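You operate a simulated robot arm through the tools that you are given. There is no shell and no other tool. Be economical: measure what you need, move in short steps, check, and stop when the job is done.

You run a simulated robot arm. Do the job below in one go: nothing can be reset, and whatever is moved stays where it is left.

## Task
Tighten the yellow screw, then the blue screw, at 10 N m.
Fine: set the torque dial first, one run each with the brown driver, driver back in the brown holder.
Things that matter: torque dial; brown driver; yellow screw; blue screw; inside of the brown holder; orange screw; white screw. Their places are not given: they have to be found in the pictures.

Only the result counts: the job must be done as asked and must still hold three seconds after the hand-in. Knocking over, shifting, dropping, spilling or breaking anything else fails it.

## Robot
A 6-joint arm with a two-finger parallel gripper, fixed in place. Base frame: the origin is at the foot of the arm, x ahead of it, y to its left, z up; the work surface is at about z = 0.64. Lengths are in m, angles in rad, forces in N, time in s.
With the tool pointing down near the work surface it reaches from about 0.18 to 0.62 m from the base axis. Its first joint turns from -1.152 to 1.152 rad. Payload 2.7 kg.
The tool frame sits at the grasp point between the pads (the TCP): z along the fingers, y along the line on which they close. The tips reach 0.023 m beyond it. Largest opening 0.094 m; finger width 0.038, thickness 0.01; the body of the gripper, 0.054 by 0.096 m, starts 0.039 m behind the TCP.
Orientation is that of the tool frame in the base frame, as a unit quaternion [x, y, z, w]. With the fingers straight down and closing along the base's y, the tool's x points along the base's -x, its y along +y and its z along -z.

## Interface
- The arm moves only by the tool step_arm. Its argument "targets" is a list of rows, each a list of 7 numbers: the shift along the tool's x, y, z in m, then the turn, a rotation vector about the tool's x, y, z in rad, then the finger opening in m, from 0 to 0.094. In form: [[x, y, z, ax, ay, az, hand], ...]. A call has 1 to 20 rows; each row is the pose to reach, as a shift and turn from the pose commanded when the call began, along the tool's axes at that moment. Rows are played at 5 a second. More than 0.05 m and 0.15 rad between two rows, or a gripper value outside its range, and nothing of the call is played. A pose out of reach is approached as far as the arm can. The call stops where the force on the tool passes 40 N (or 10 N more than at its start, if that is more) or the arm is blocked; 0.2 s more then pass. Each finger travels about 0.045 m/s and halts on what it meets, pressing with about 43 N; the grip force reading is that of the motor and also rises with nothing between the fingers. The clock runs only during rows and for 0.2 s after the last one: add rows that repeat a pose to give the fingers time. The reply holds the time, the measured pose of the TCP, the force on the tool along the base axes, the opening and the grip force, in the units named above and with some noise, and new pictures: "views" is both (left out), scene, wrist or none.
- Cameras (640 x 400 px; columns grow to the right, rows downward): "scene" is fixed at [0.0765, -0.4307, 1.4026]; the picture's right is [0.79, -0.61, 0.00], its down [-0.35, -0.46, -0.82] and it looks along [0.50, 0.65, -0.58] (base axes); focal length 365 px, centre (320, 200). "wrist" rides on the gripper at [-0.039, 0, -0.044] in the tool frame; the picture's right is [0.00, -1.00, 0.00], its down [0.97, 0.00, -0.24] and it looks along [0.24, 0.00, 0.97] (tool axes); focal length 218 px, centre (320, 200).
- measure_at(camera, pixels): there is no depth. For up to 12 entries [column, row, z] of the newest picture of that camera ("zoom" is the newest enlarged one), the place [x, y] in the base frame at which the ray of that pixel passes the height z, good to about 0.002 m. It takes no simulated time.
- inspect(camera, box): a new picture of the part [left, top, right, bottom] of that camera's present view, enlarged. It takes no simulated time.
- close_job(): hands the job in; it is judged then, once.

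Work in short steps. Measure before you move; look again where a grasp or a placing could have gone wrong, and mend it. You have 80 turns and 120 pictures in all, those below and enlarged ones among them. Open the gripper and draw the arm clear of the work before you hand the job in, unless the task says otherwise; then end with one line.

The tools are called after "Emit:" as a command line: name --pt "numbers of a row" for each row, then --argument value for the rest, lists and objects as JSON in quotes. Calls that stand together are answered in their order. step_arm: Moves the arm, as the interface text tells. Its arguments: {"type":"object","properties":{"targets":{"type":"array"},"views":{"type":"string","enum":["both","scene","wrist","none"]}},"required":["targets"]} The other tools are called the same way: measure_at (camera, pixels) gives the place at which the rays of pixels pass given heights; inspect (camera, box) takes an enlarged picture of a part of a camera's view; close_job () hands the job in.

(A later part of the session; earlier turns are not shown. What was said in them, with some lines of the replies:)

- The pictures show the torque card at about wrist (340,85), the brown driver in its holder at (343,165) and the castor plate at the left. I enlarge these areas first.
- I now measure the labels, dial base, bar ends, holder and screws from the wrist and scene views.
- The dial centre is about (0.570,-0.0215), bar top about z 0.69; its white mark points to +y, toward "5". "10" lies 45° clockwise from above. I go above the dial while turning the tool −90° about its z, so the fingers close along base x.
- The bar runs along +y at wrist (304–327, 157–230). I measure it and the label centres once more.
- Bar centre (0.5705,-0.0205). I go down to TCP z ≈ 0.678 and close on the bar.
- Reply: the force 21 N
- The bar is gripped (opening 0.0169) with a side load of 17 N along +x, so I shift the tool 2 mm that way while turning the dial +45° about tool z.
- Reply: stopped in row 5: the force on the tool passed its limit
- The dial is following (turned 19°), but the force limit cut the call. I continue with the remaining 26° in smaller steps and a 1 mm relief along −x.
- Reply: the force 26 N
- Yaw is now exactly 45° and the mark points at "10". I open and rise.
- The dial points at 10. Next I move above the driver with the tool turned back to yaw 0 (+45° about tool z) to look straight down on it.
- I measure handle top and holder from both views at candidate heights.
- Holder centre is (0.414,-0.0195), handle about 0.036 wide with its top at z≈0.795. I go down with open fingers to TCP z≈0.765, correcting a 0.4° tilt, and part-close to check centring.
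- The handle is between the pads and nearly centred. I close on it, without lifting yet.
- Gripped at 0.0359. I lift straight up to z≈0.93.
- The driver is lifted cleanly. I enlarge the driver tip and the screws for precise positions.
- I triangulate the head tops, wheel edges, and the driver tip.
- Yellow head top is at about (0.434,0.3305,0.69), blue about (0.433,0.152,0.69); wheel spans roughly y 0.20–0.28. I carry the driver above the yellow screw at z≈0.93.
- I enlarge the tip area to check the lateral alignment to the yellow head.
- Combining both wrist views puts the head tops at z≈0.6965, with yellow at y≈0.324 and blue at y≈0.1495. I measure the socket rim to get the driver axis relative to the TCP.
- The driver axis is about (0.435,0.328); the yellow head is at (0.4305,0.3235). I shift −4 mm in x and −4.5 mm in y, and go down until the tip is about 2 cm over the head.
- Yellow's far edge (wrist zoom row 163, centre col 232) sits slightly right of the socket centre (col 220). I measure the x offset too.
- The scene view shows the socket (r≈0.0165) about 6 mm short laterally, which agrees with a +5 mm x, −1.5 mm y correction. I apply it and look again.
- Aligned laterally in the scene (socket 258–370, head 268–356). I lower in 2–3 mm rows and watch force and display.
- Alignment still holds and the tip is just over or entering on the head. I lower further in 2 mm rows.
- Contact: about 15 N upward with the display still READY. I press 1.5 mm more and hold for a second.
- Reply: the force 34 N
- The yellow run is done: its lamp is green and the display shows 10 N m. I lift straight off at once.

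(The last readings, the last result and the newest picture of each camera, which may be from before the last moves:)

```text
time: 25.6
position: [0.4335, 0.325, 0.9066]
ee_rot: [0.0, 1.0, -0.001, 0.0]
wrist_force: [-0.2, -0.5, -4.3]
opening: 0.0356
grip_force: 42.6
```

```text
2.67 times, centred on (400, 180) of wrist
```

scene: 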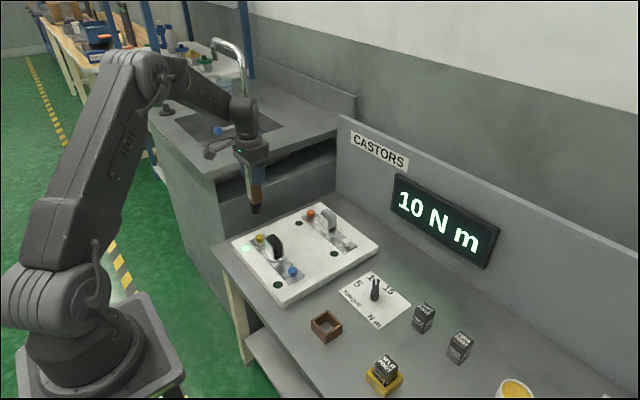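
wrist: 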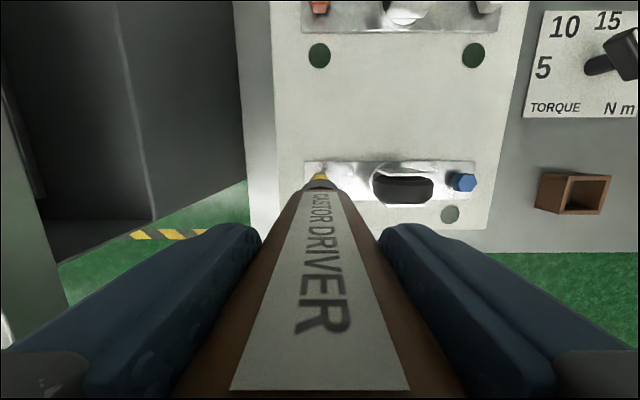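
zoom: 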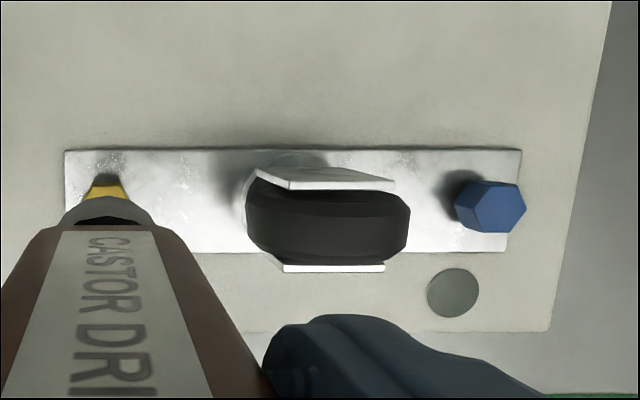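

Clear of the screw, and the driver is unchanged in the grip. I move −0.1745 m in y to above the blue screw.

Emit:
step_arm --pt "0 -0.03 0 0 0 0 0.025" --pt "0 -0.065 0 0 0 0 0.025" --pt "0 -0.1 0 0 0 0 0.025" --pt "0 -0.135 0 0 0 0 0.025" --pt "-0.0005 -0.165 0 0 0 0 0.025" --pt "-0.0005 -0.1745 0.01 0 0 0 0.025" --pt "-0.0005 -0.1745 0.04 0 0 0 0.025" --pt "-0.0005 -0.1745 0.066 0 0 0 0.025" --pt "-0.0005 -0.1745 0.066 0 0 0 0.025"

Emit:
inspect --camera "scene" --box '[268, 245, 318, 290]'

Emit:
inspect --camera "wrist" --box '[290, 150, 350, 200]'

```text
time: 27.6
position: [0.4367, 0.1494, 0.8392]
ee_rot: [0.001, 1.0, -0.001, 0.0]
wrist_force: [0.9, -0.2, -3.7]
opening: 0.0357
grip_force: 43.0
```

scene: 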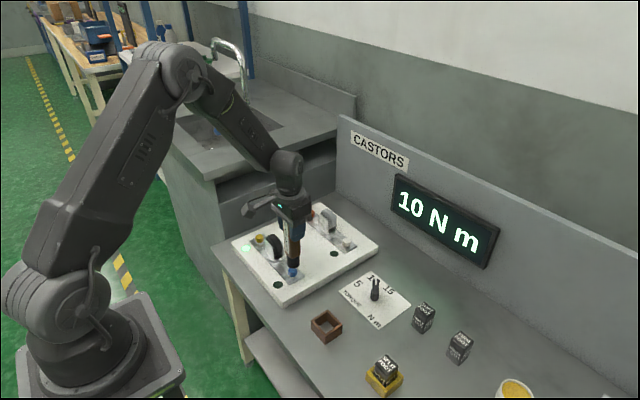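
wrist: 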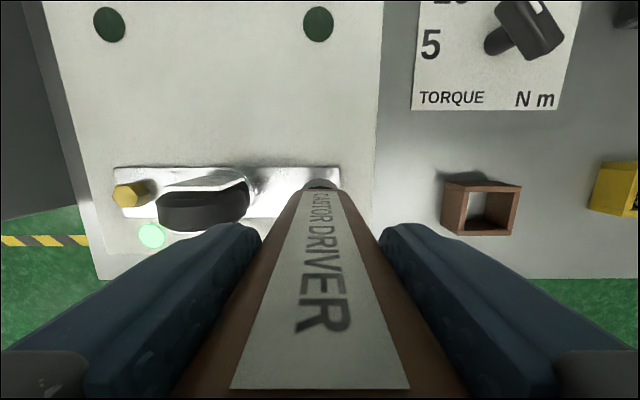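

```text
8.89 times, centred on (293, 268) of scene
```

zoom: 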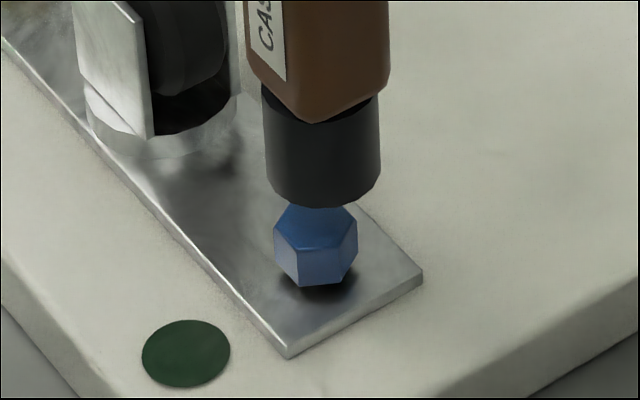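

```text
8.00 times, centred on (320, 175) of wrist
```

zoom: 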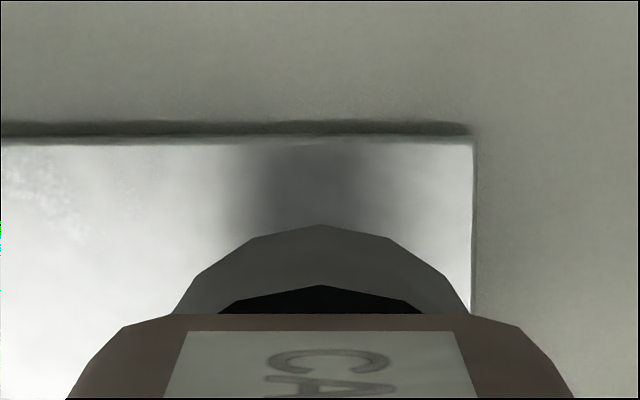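

Compared with the yellow approach, the socket is about 1.5 mm too far in +x and −y; the scene agrees, with the socket centre 8 zoom px right of the blue head. I correct that and lower partway.

Emit:
step_arm --pt "0.0018 0.0014 0 0 0 0 0.025" --pt "0.0018 0.0014 0.004 0 0 0 0.025" --pt "0.0018 0.0014 0.008 0 0 0 0.025" --pt "0.0018 0.0014 0.012 0 0 0 0.025" --pt "0.0018 0.0014 0.012 0 0 0 0.025" --views "none"

Emit:
inspect --camera "scene" --box '[268, 245, 318, 290]'

Emit:
inspect --camera "wrist" --box '[290, 150, 350, 200]'

```text
time: 28.8
position: [0.4316, 0.1518, 0.8279]
ee_rot: [0.0, 1.0, -0.001, 0.0]
wrist_force: [-1.0, 0.3, -4.0]
opening: 0.0359
grip_force: 42.8
```

```text
8.89 times, centred on (293, 268) of scene
```

zoom: 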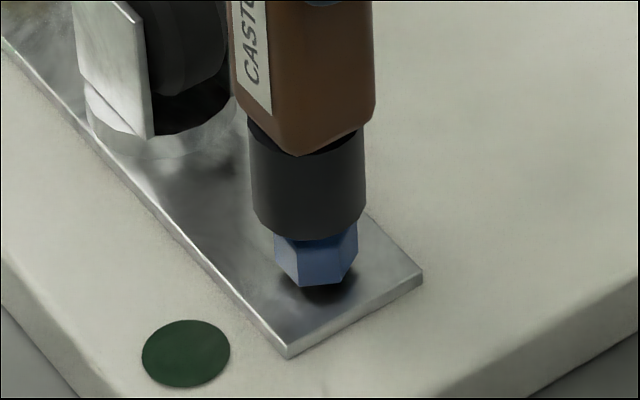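

```text
8.00 times, centred on (320, 175) of wrist
```

zoom: 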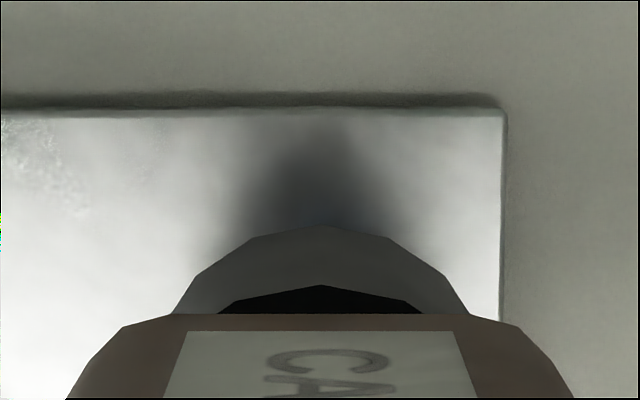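

This move overshot: the socket is now about 2.4 mm left of the head in the scene, and 1 mm in y. I correct with +2.2 mm x, −0.9 mm y at the same height.

Emit:
step_arm --pt "-0.0011 -0.0005 0 0 0 0 0.025" --pt "-0.0022 -0.0009 0 0 0 0 0.025" --pt "-0.0022 -0.0009 0 0 0 0 0.025" --pt "-0.0022 -0.0009 0 0 0 0 0.025" --views "none"

Emit:
inspect --camera "scene" --box '[268, 245, 318, 290]'

Emit:
inspect --camera "wrist" --box '[290, 150, 350, 200]'

```text
time: 29.8
position: [0.4341, 0.1508, 0.8275]
ee_rot: [0.001, 1.0, -0.001, 0.001]
wrist_force: [0.0, -0.4, -4.2]
opening: 0.036
grip_force: 42.9
```

```text
8.89 times, centred on (293, 268) of scene
```

zoom: 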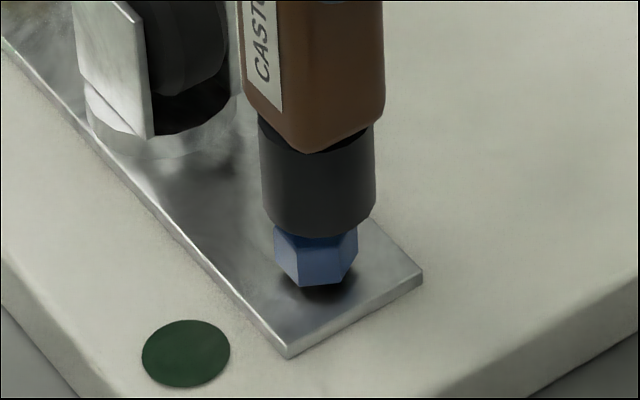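

```text
8.00 times, centred on (320, 175) of wrist
```

zoom: 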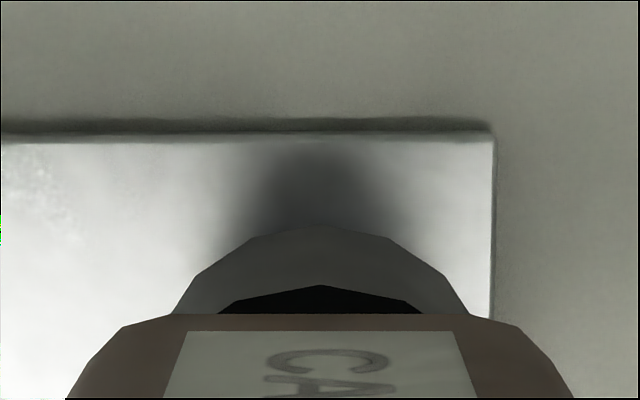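

Aligned now (socket centre 318 against head 316; plate end 174 px against 175 expected). I lower in 2 mm rows to contact.

Emit:
step_arm --pt "0 0 0.002 0 0 0 0.025" --pt "0 0 0.004 0 0 0 0.025" --pt "0 0 0.006 0 0 0 0.025" --pt "0 0 0.008 0 0 0 0.025" --pt "0 0 0.008 0 0 0 0.025" --views "scene"

Emit:
inspect --camera "scene" --box '[268, 245, 318, 290]'

```text
time: 31.0
position: [0.4347, 0.1505, 0.8218]
ee_rot: [0.001, 1.0, -0.001, 0.0]
wrist_force: [1.1, 0.7, -3.9]
opening: 0.0357
grip_force: 43.3
```

scene: 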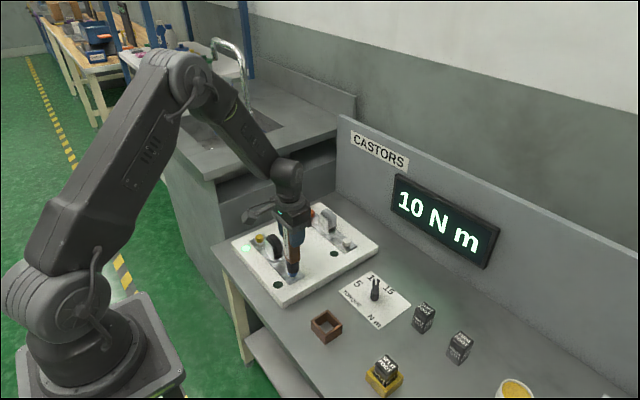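

```text
8.89 times, centred on (293, 268) of scene
```

zoom: 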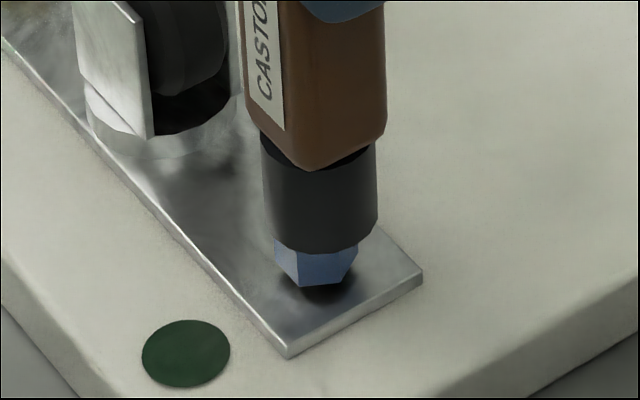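

No contact yet. I keep lowering in 1 mm rows with a 0.7 mm nudge toward −x.

Emit:
step_arm --pt "0.0007 0 0.001 0 0 0 0.025" --pt "0.0007 0 0.002 0 0 0 0.025" --pt "0.0007 0 0.003 0 0 0 0.025" --pt "0.0007 0 0.0035 0 0 0 0.025" --pt "0.0007 0 0.0035 0 0 0 0.025" --views "scene"

Emit:
inspect --camera "scene" --box '[268, 245, 318, 290]'

```text
time: 32.2
position: [0.4344, 0.1502, 0.8189]
ee_rot: [0.0, 1.0, -0.001, 0.001]
wrist_force: [-8.3, -6.9, 33.9]
opening: 0.0361
grip_force: 42.7
```

scene: 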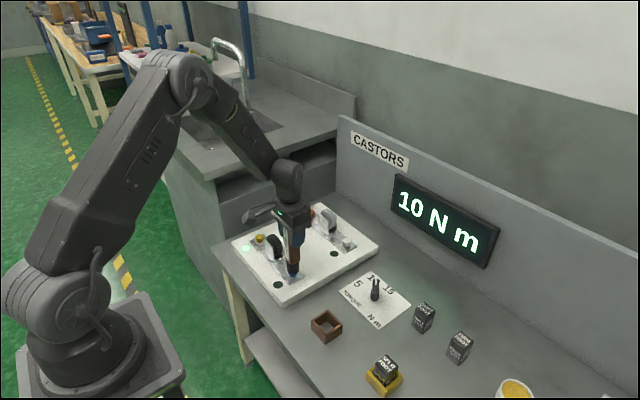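

```text
8.89 times, centred on (293, 268) of scene
```

zoom: 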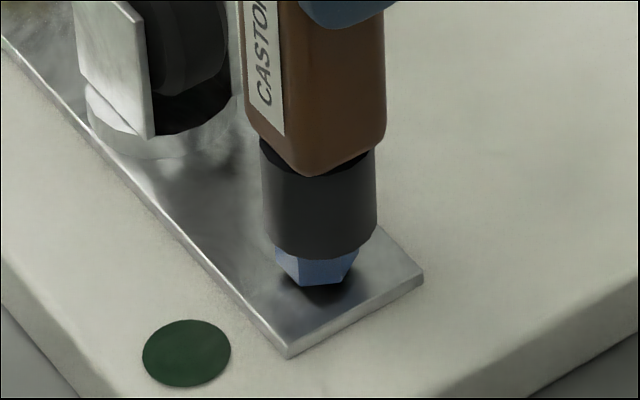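

It presses with about 34 N as before, but the lamp is still dark. I hold for 0.8 s to let the run happen.

Emit:
step_arm --pt "0 0 0 0 0 0 0.025" --pt "0 0 0 0 0 0 0.025" --pt "0 0 0 0 0 0 0.025" --views "scene"

```text
time: 33.0
position: [0.4349, 0.1506, 0.8183]
ee_rot: [0.001, 1.0, 0.0, 0.001]
wrist_force: [-4.9, -8.7, 36.2]
opening: 0.036
grip_force: 42.7
```

scene: 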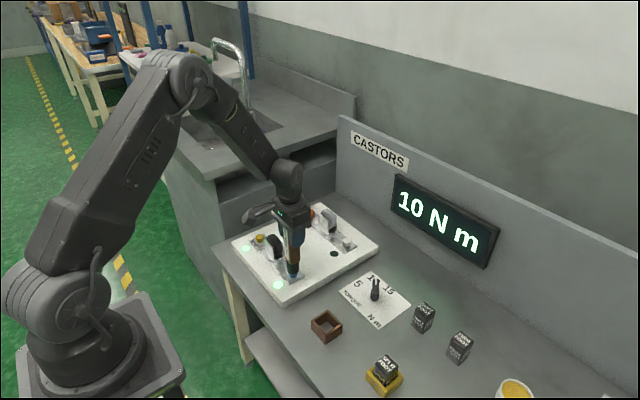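

The blue lamp is green too, and the display reads 10 N m. I lift off straight up.

Emit:
step_arm --pt "0 0 -0.006 0 0 0 0.025" --pt "0 0 -0.02 0 0 0 0.025" --pt "0 0 -0.05 0 0 0 0.025" --pt "0 0 -0.08 0 0 0 0.025" --pt "0 0 -0.11 0 0 0 0.025" --pt "0 0 -0.11 0 0 0 0.025" --views "none"

```text
time: 34.4
position: [0.4335, 0.15, 0.9264]
ee_rot: [0.001, 1.0, -0.001, 0.0]
wrist_force: [0.6, 0.1, -3.9]
opening: 0.036
grip_force: 43.4
```

I carry the driver back above the brown holder (TCP (0.412,-0.0203)) and lower it to tip ≈ 4 cm above the rim.

Emit:
step_arm --pt "0.005 -0.03 0 0 0 0 0.025" --pt "0.01 -0.065 0 0 0 0 0.025" --pt "0.015 -0.1 0 0 0 0 0.025" --pt "0.02 -0.135 0 0 0 0 0.025" --pt "0.0217 -0.16 0 0 0 0 0.025" --pt "0.0217 -0.1703 0 0 0 0 0.025" --pt "0.0217 -0.1703 0.03 0 0 0 0.025" --pt "0.0217 -0.1703 0.06 0 0 0 0.025" --pt "0.0217 -0.1703 0.085 0 0 0 0.025" --pt "0.0217 -0.1703 0.085 0 0 0 0.025" --pt "0.0217 -0.1703 0.085 0 0 0 0.025"

Emit:
inspect --camera "scene" --box '[295, 270, 365, 350]'

Emit:
inspect --camera "wrist" --box '[280, 140, 360, 210]'

```text
time: 36.8
position: [0.4119, -0.0197, 0.843]
ee_rot: [0.0, 1.0, -0.001, 0.0]
wrist_force: [-1.0, 0.2, -3.5]
opening: 0.0358
grip_force: 43.4
```

scene: 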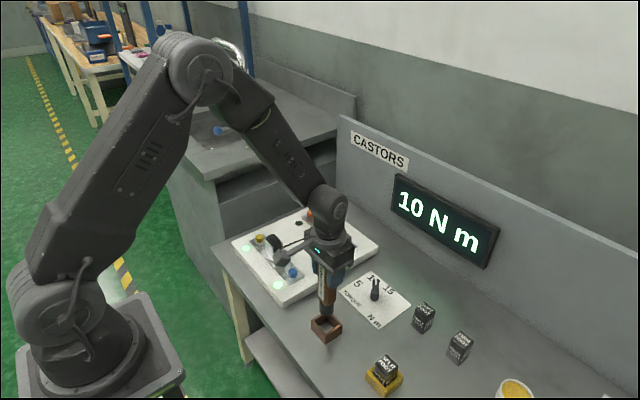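
wrist: 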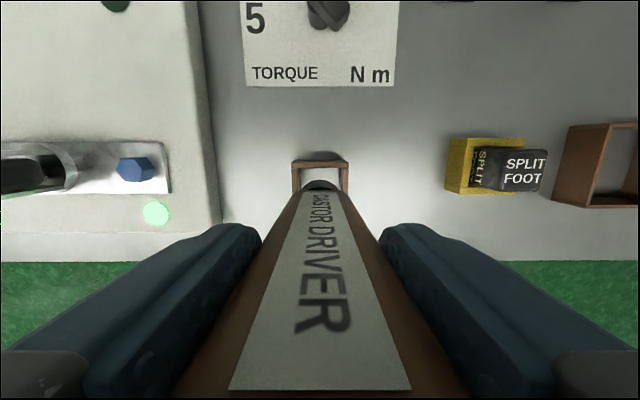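

```text
5.00 times, centred on (330, 310) of scene
```

zoom: 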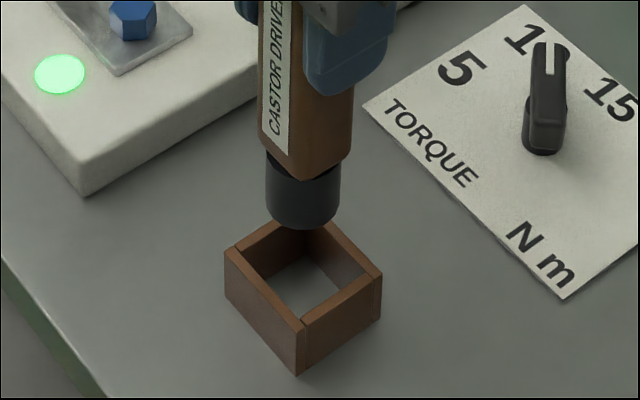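

```text
5.71 times, centred on (320, 175) of wrist
```

zoom: 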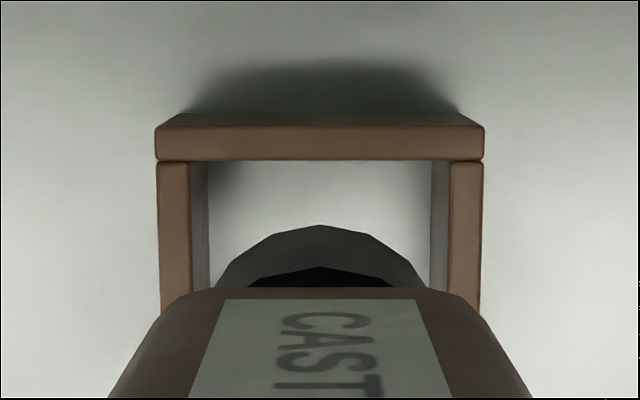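

The socket is centred over the opening (wrist col 321 against 319.5; scene 303 against 303). I lower to just above the original seating height.

Emit:
step_arm --pt "0 0 0.015 0 0 0 0.025" --pt "0 0 0.03 0 0 0 0.025" --pt "0 0 0.042 0 0 0 0.025" --pt "0 0 0.052 0 0 0 0.025" --pt "0 0 0.062 0 0 0 0.025" --pt "0 0 0.07 0 0 0 0.025" --pt "0 0 0.074 0 0 0 0.025" --pt "0 0 0.074 0 0 0 0.025"

Emit:
inspect --camera "scene" --box '[295, 270, 365, 350]'

```text
time: 38.6
position: [0.4115, -0.0192, 0.7682]
ee_rot: [0.001, 1.0, -0.001, 0.0]
wrist_force: [0.7, 0.6, -3.9]
opening: 0.036
grip_force: 43.5
```

scene: 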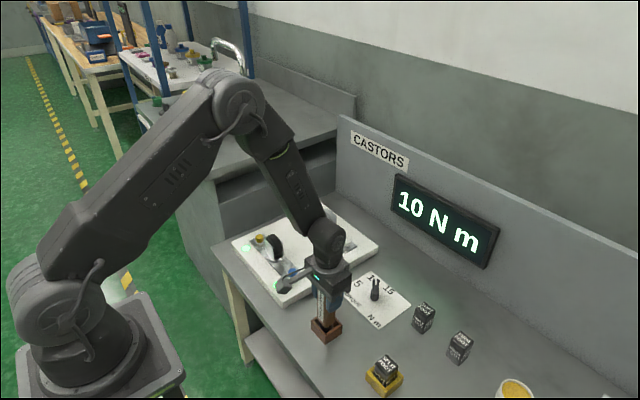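
wrist: 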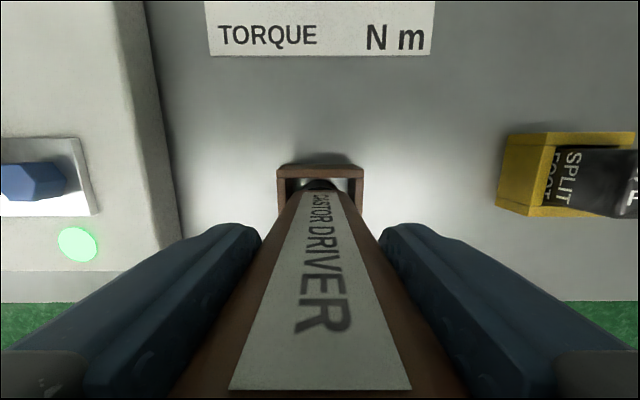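

```text
5.00 times, centred on (330, 310) of scene
```

zoom: 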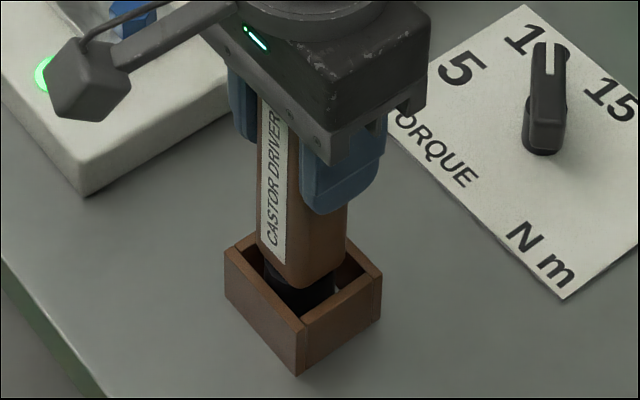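

The socket is inside the holder, a few millimetres above seating. I lower in 1 mm rows until it touches.

Emit:
step_arm --pt "0 0 0.001 0 0 0 0.025" --pt "0 0 0.002 0 0 0 0.025" --pt "0 0 0.003 0 0 0 0.025" --pt "0 0 0.004 0 0 0 0.025" --pt "0 0 0.004 0 0 0 0.025" --views "none"

```text
time: 39.8
position: [0.4112, -0.0204, 0.7635]
ee_rot: [0.001, 1.0, -0.001, 0.0]
wrist_force: [-0.5, -0.3, -4.3]
opening: 0.036
grip_force: 43.0
```

Emit:
step_arm --pt "0 0 0.0007 0 0 0 0.025" --pt "0 0 0.0014 0 0 0 0.025" --pt "0 0 0.002 0 0 0 0.025" --pt "0 0 0.002 0 0 0 0.025" --views "none"

```text
time: 40.8
position: [0.4115, -0.0193, 0.7631]
ee_rot: [0.002, 1.0, -0.001, 0.0]
wrist_force: [0.5, -1.0, -3.7]
opening: 0.0357
grip_force: 42.9
```

Still no contact (the driver may have slid up slightly in the grip), so I continue gently.

Emit:
step_arm --pt "0 0 0.001 0 0 0 0.025" --pt "0 0 0.002 0 0 0 0.025" --pt "0 0 0.002 0 0 0 0.025" --views "none"

Emit:
inspect --camera "scene" --box '[295, 270, 365, 350]'

```text
time: 41.6
position: [0.4121, -0.0195, 0.7633]
ee_rot: [0.001, 1.0, -0.001, 0.001]
wrist_force: [-8.6, -3.0, 33.2]
opening: 0.036
grip_force: 43.0
```

```text
5.00 times, centred on (330, 310) of scene
```

zoom: 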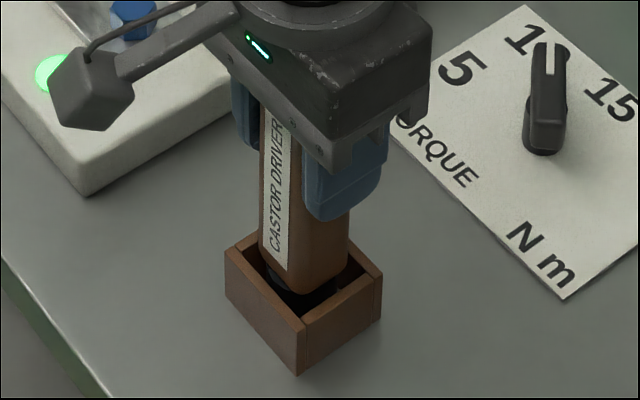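

It is seated (33 N). I back off 1.5 mm and open the fingers.

Emit:
step_arm --pt "0 0 -0.0015 0 0 0 0.025" --pt "0 0 -0.0015 0 0 0 0.036" --pt "0 0 -0.0015 0 0 0 0.042" --pt "0 0 -0.0015 0 0 0 0.055" --pt "0 0 -0.0015 0 0 0 0.07" --pt "0 0 -0.0015 0 0 0 0.08" --pt "0 0 -0.0015 0 0 0 0.08"

```text
time: 43.2
position: [0.4118, -0.0197, 0.7624]
ee_rot: [0.0, 1.0, 0.0, 0.0]
wrist_force: [-0.4, -0.1, -0.1]
opening: 0.0802
grip_force: 0.1
```

scene: 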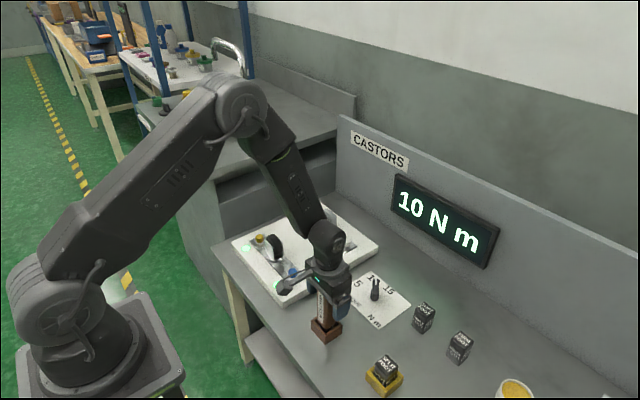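
wrist: 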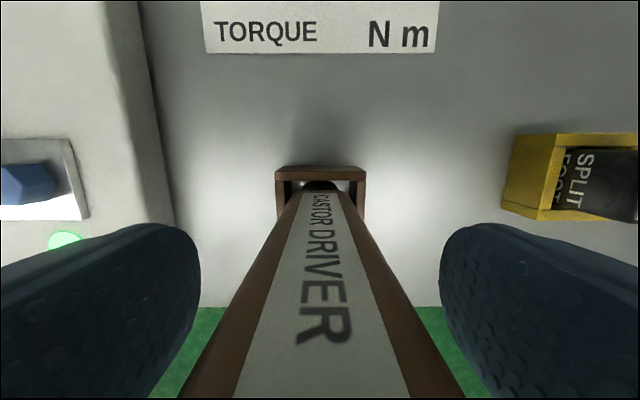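

The driver stands upright in the holder, free of the fingers. I rise straight up well clear.

Emit:
step_arm --pt "0 0 -0.015 0 0 0 0.09" --pt "0 0 -0.04 0 0 0 0.09" --pt "0 0 -0.08 0 0 0 0.09" --pt "0 0 -0.12 0 0 0 0.09" --pt "0 0 -0.16 0 0 0 0.09" --pt "0 0 -0.2 0 0 0 0.09" --pt "0 0 -0.23 0 0 0 0.09" --pt "0 0 -0.23 0 0 0 0.09"

Emit:
inspect --camera "scene" --box '[230, 200, 400, 350]'

```text
time: 45.0
position: [0.4109, -0.0198, 0.9916]
ee_rot: [0.001, 1.0, 0.0, 0.0]
wrist_force: [-0.2, 0.8, 0.2]
opening: 0.09
grip_force: 0.0
```

scene: 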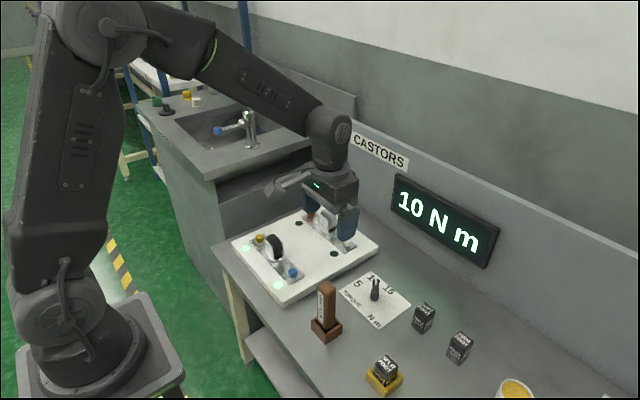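
wrist: 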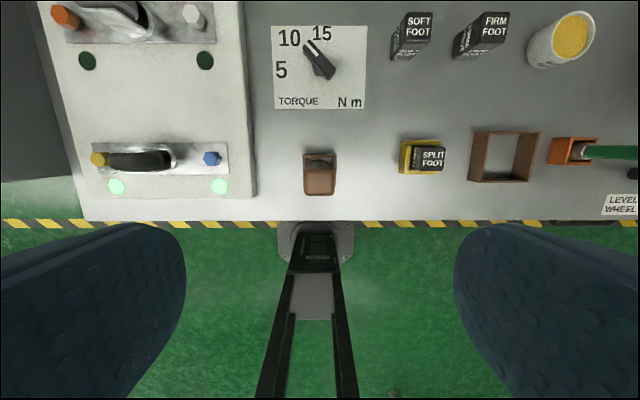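

```text
2.67 times, centred on (315, 275) of scene
```

zoom: 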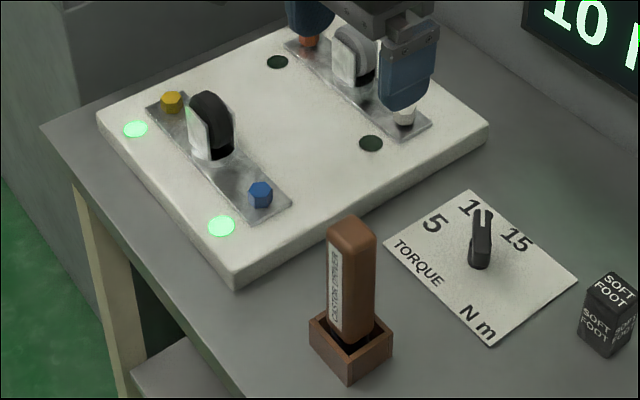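

The yellow and blue lamps are green, orange and white are untouched, the driver is upright in the brown holder, and the arm is clear. I hand in.

Emit:
close_job

```text
The job is handed in.
```

The job is handed in: I set the dial to 10 N m, ran the yellow screw then the blue once each (both lamps green, display at 10 N m), and returned the driver to the brown holder.
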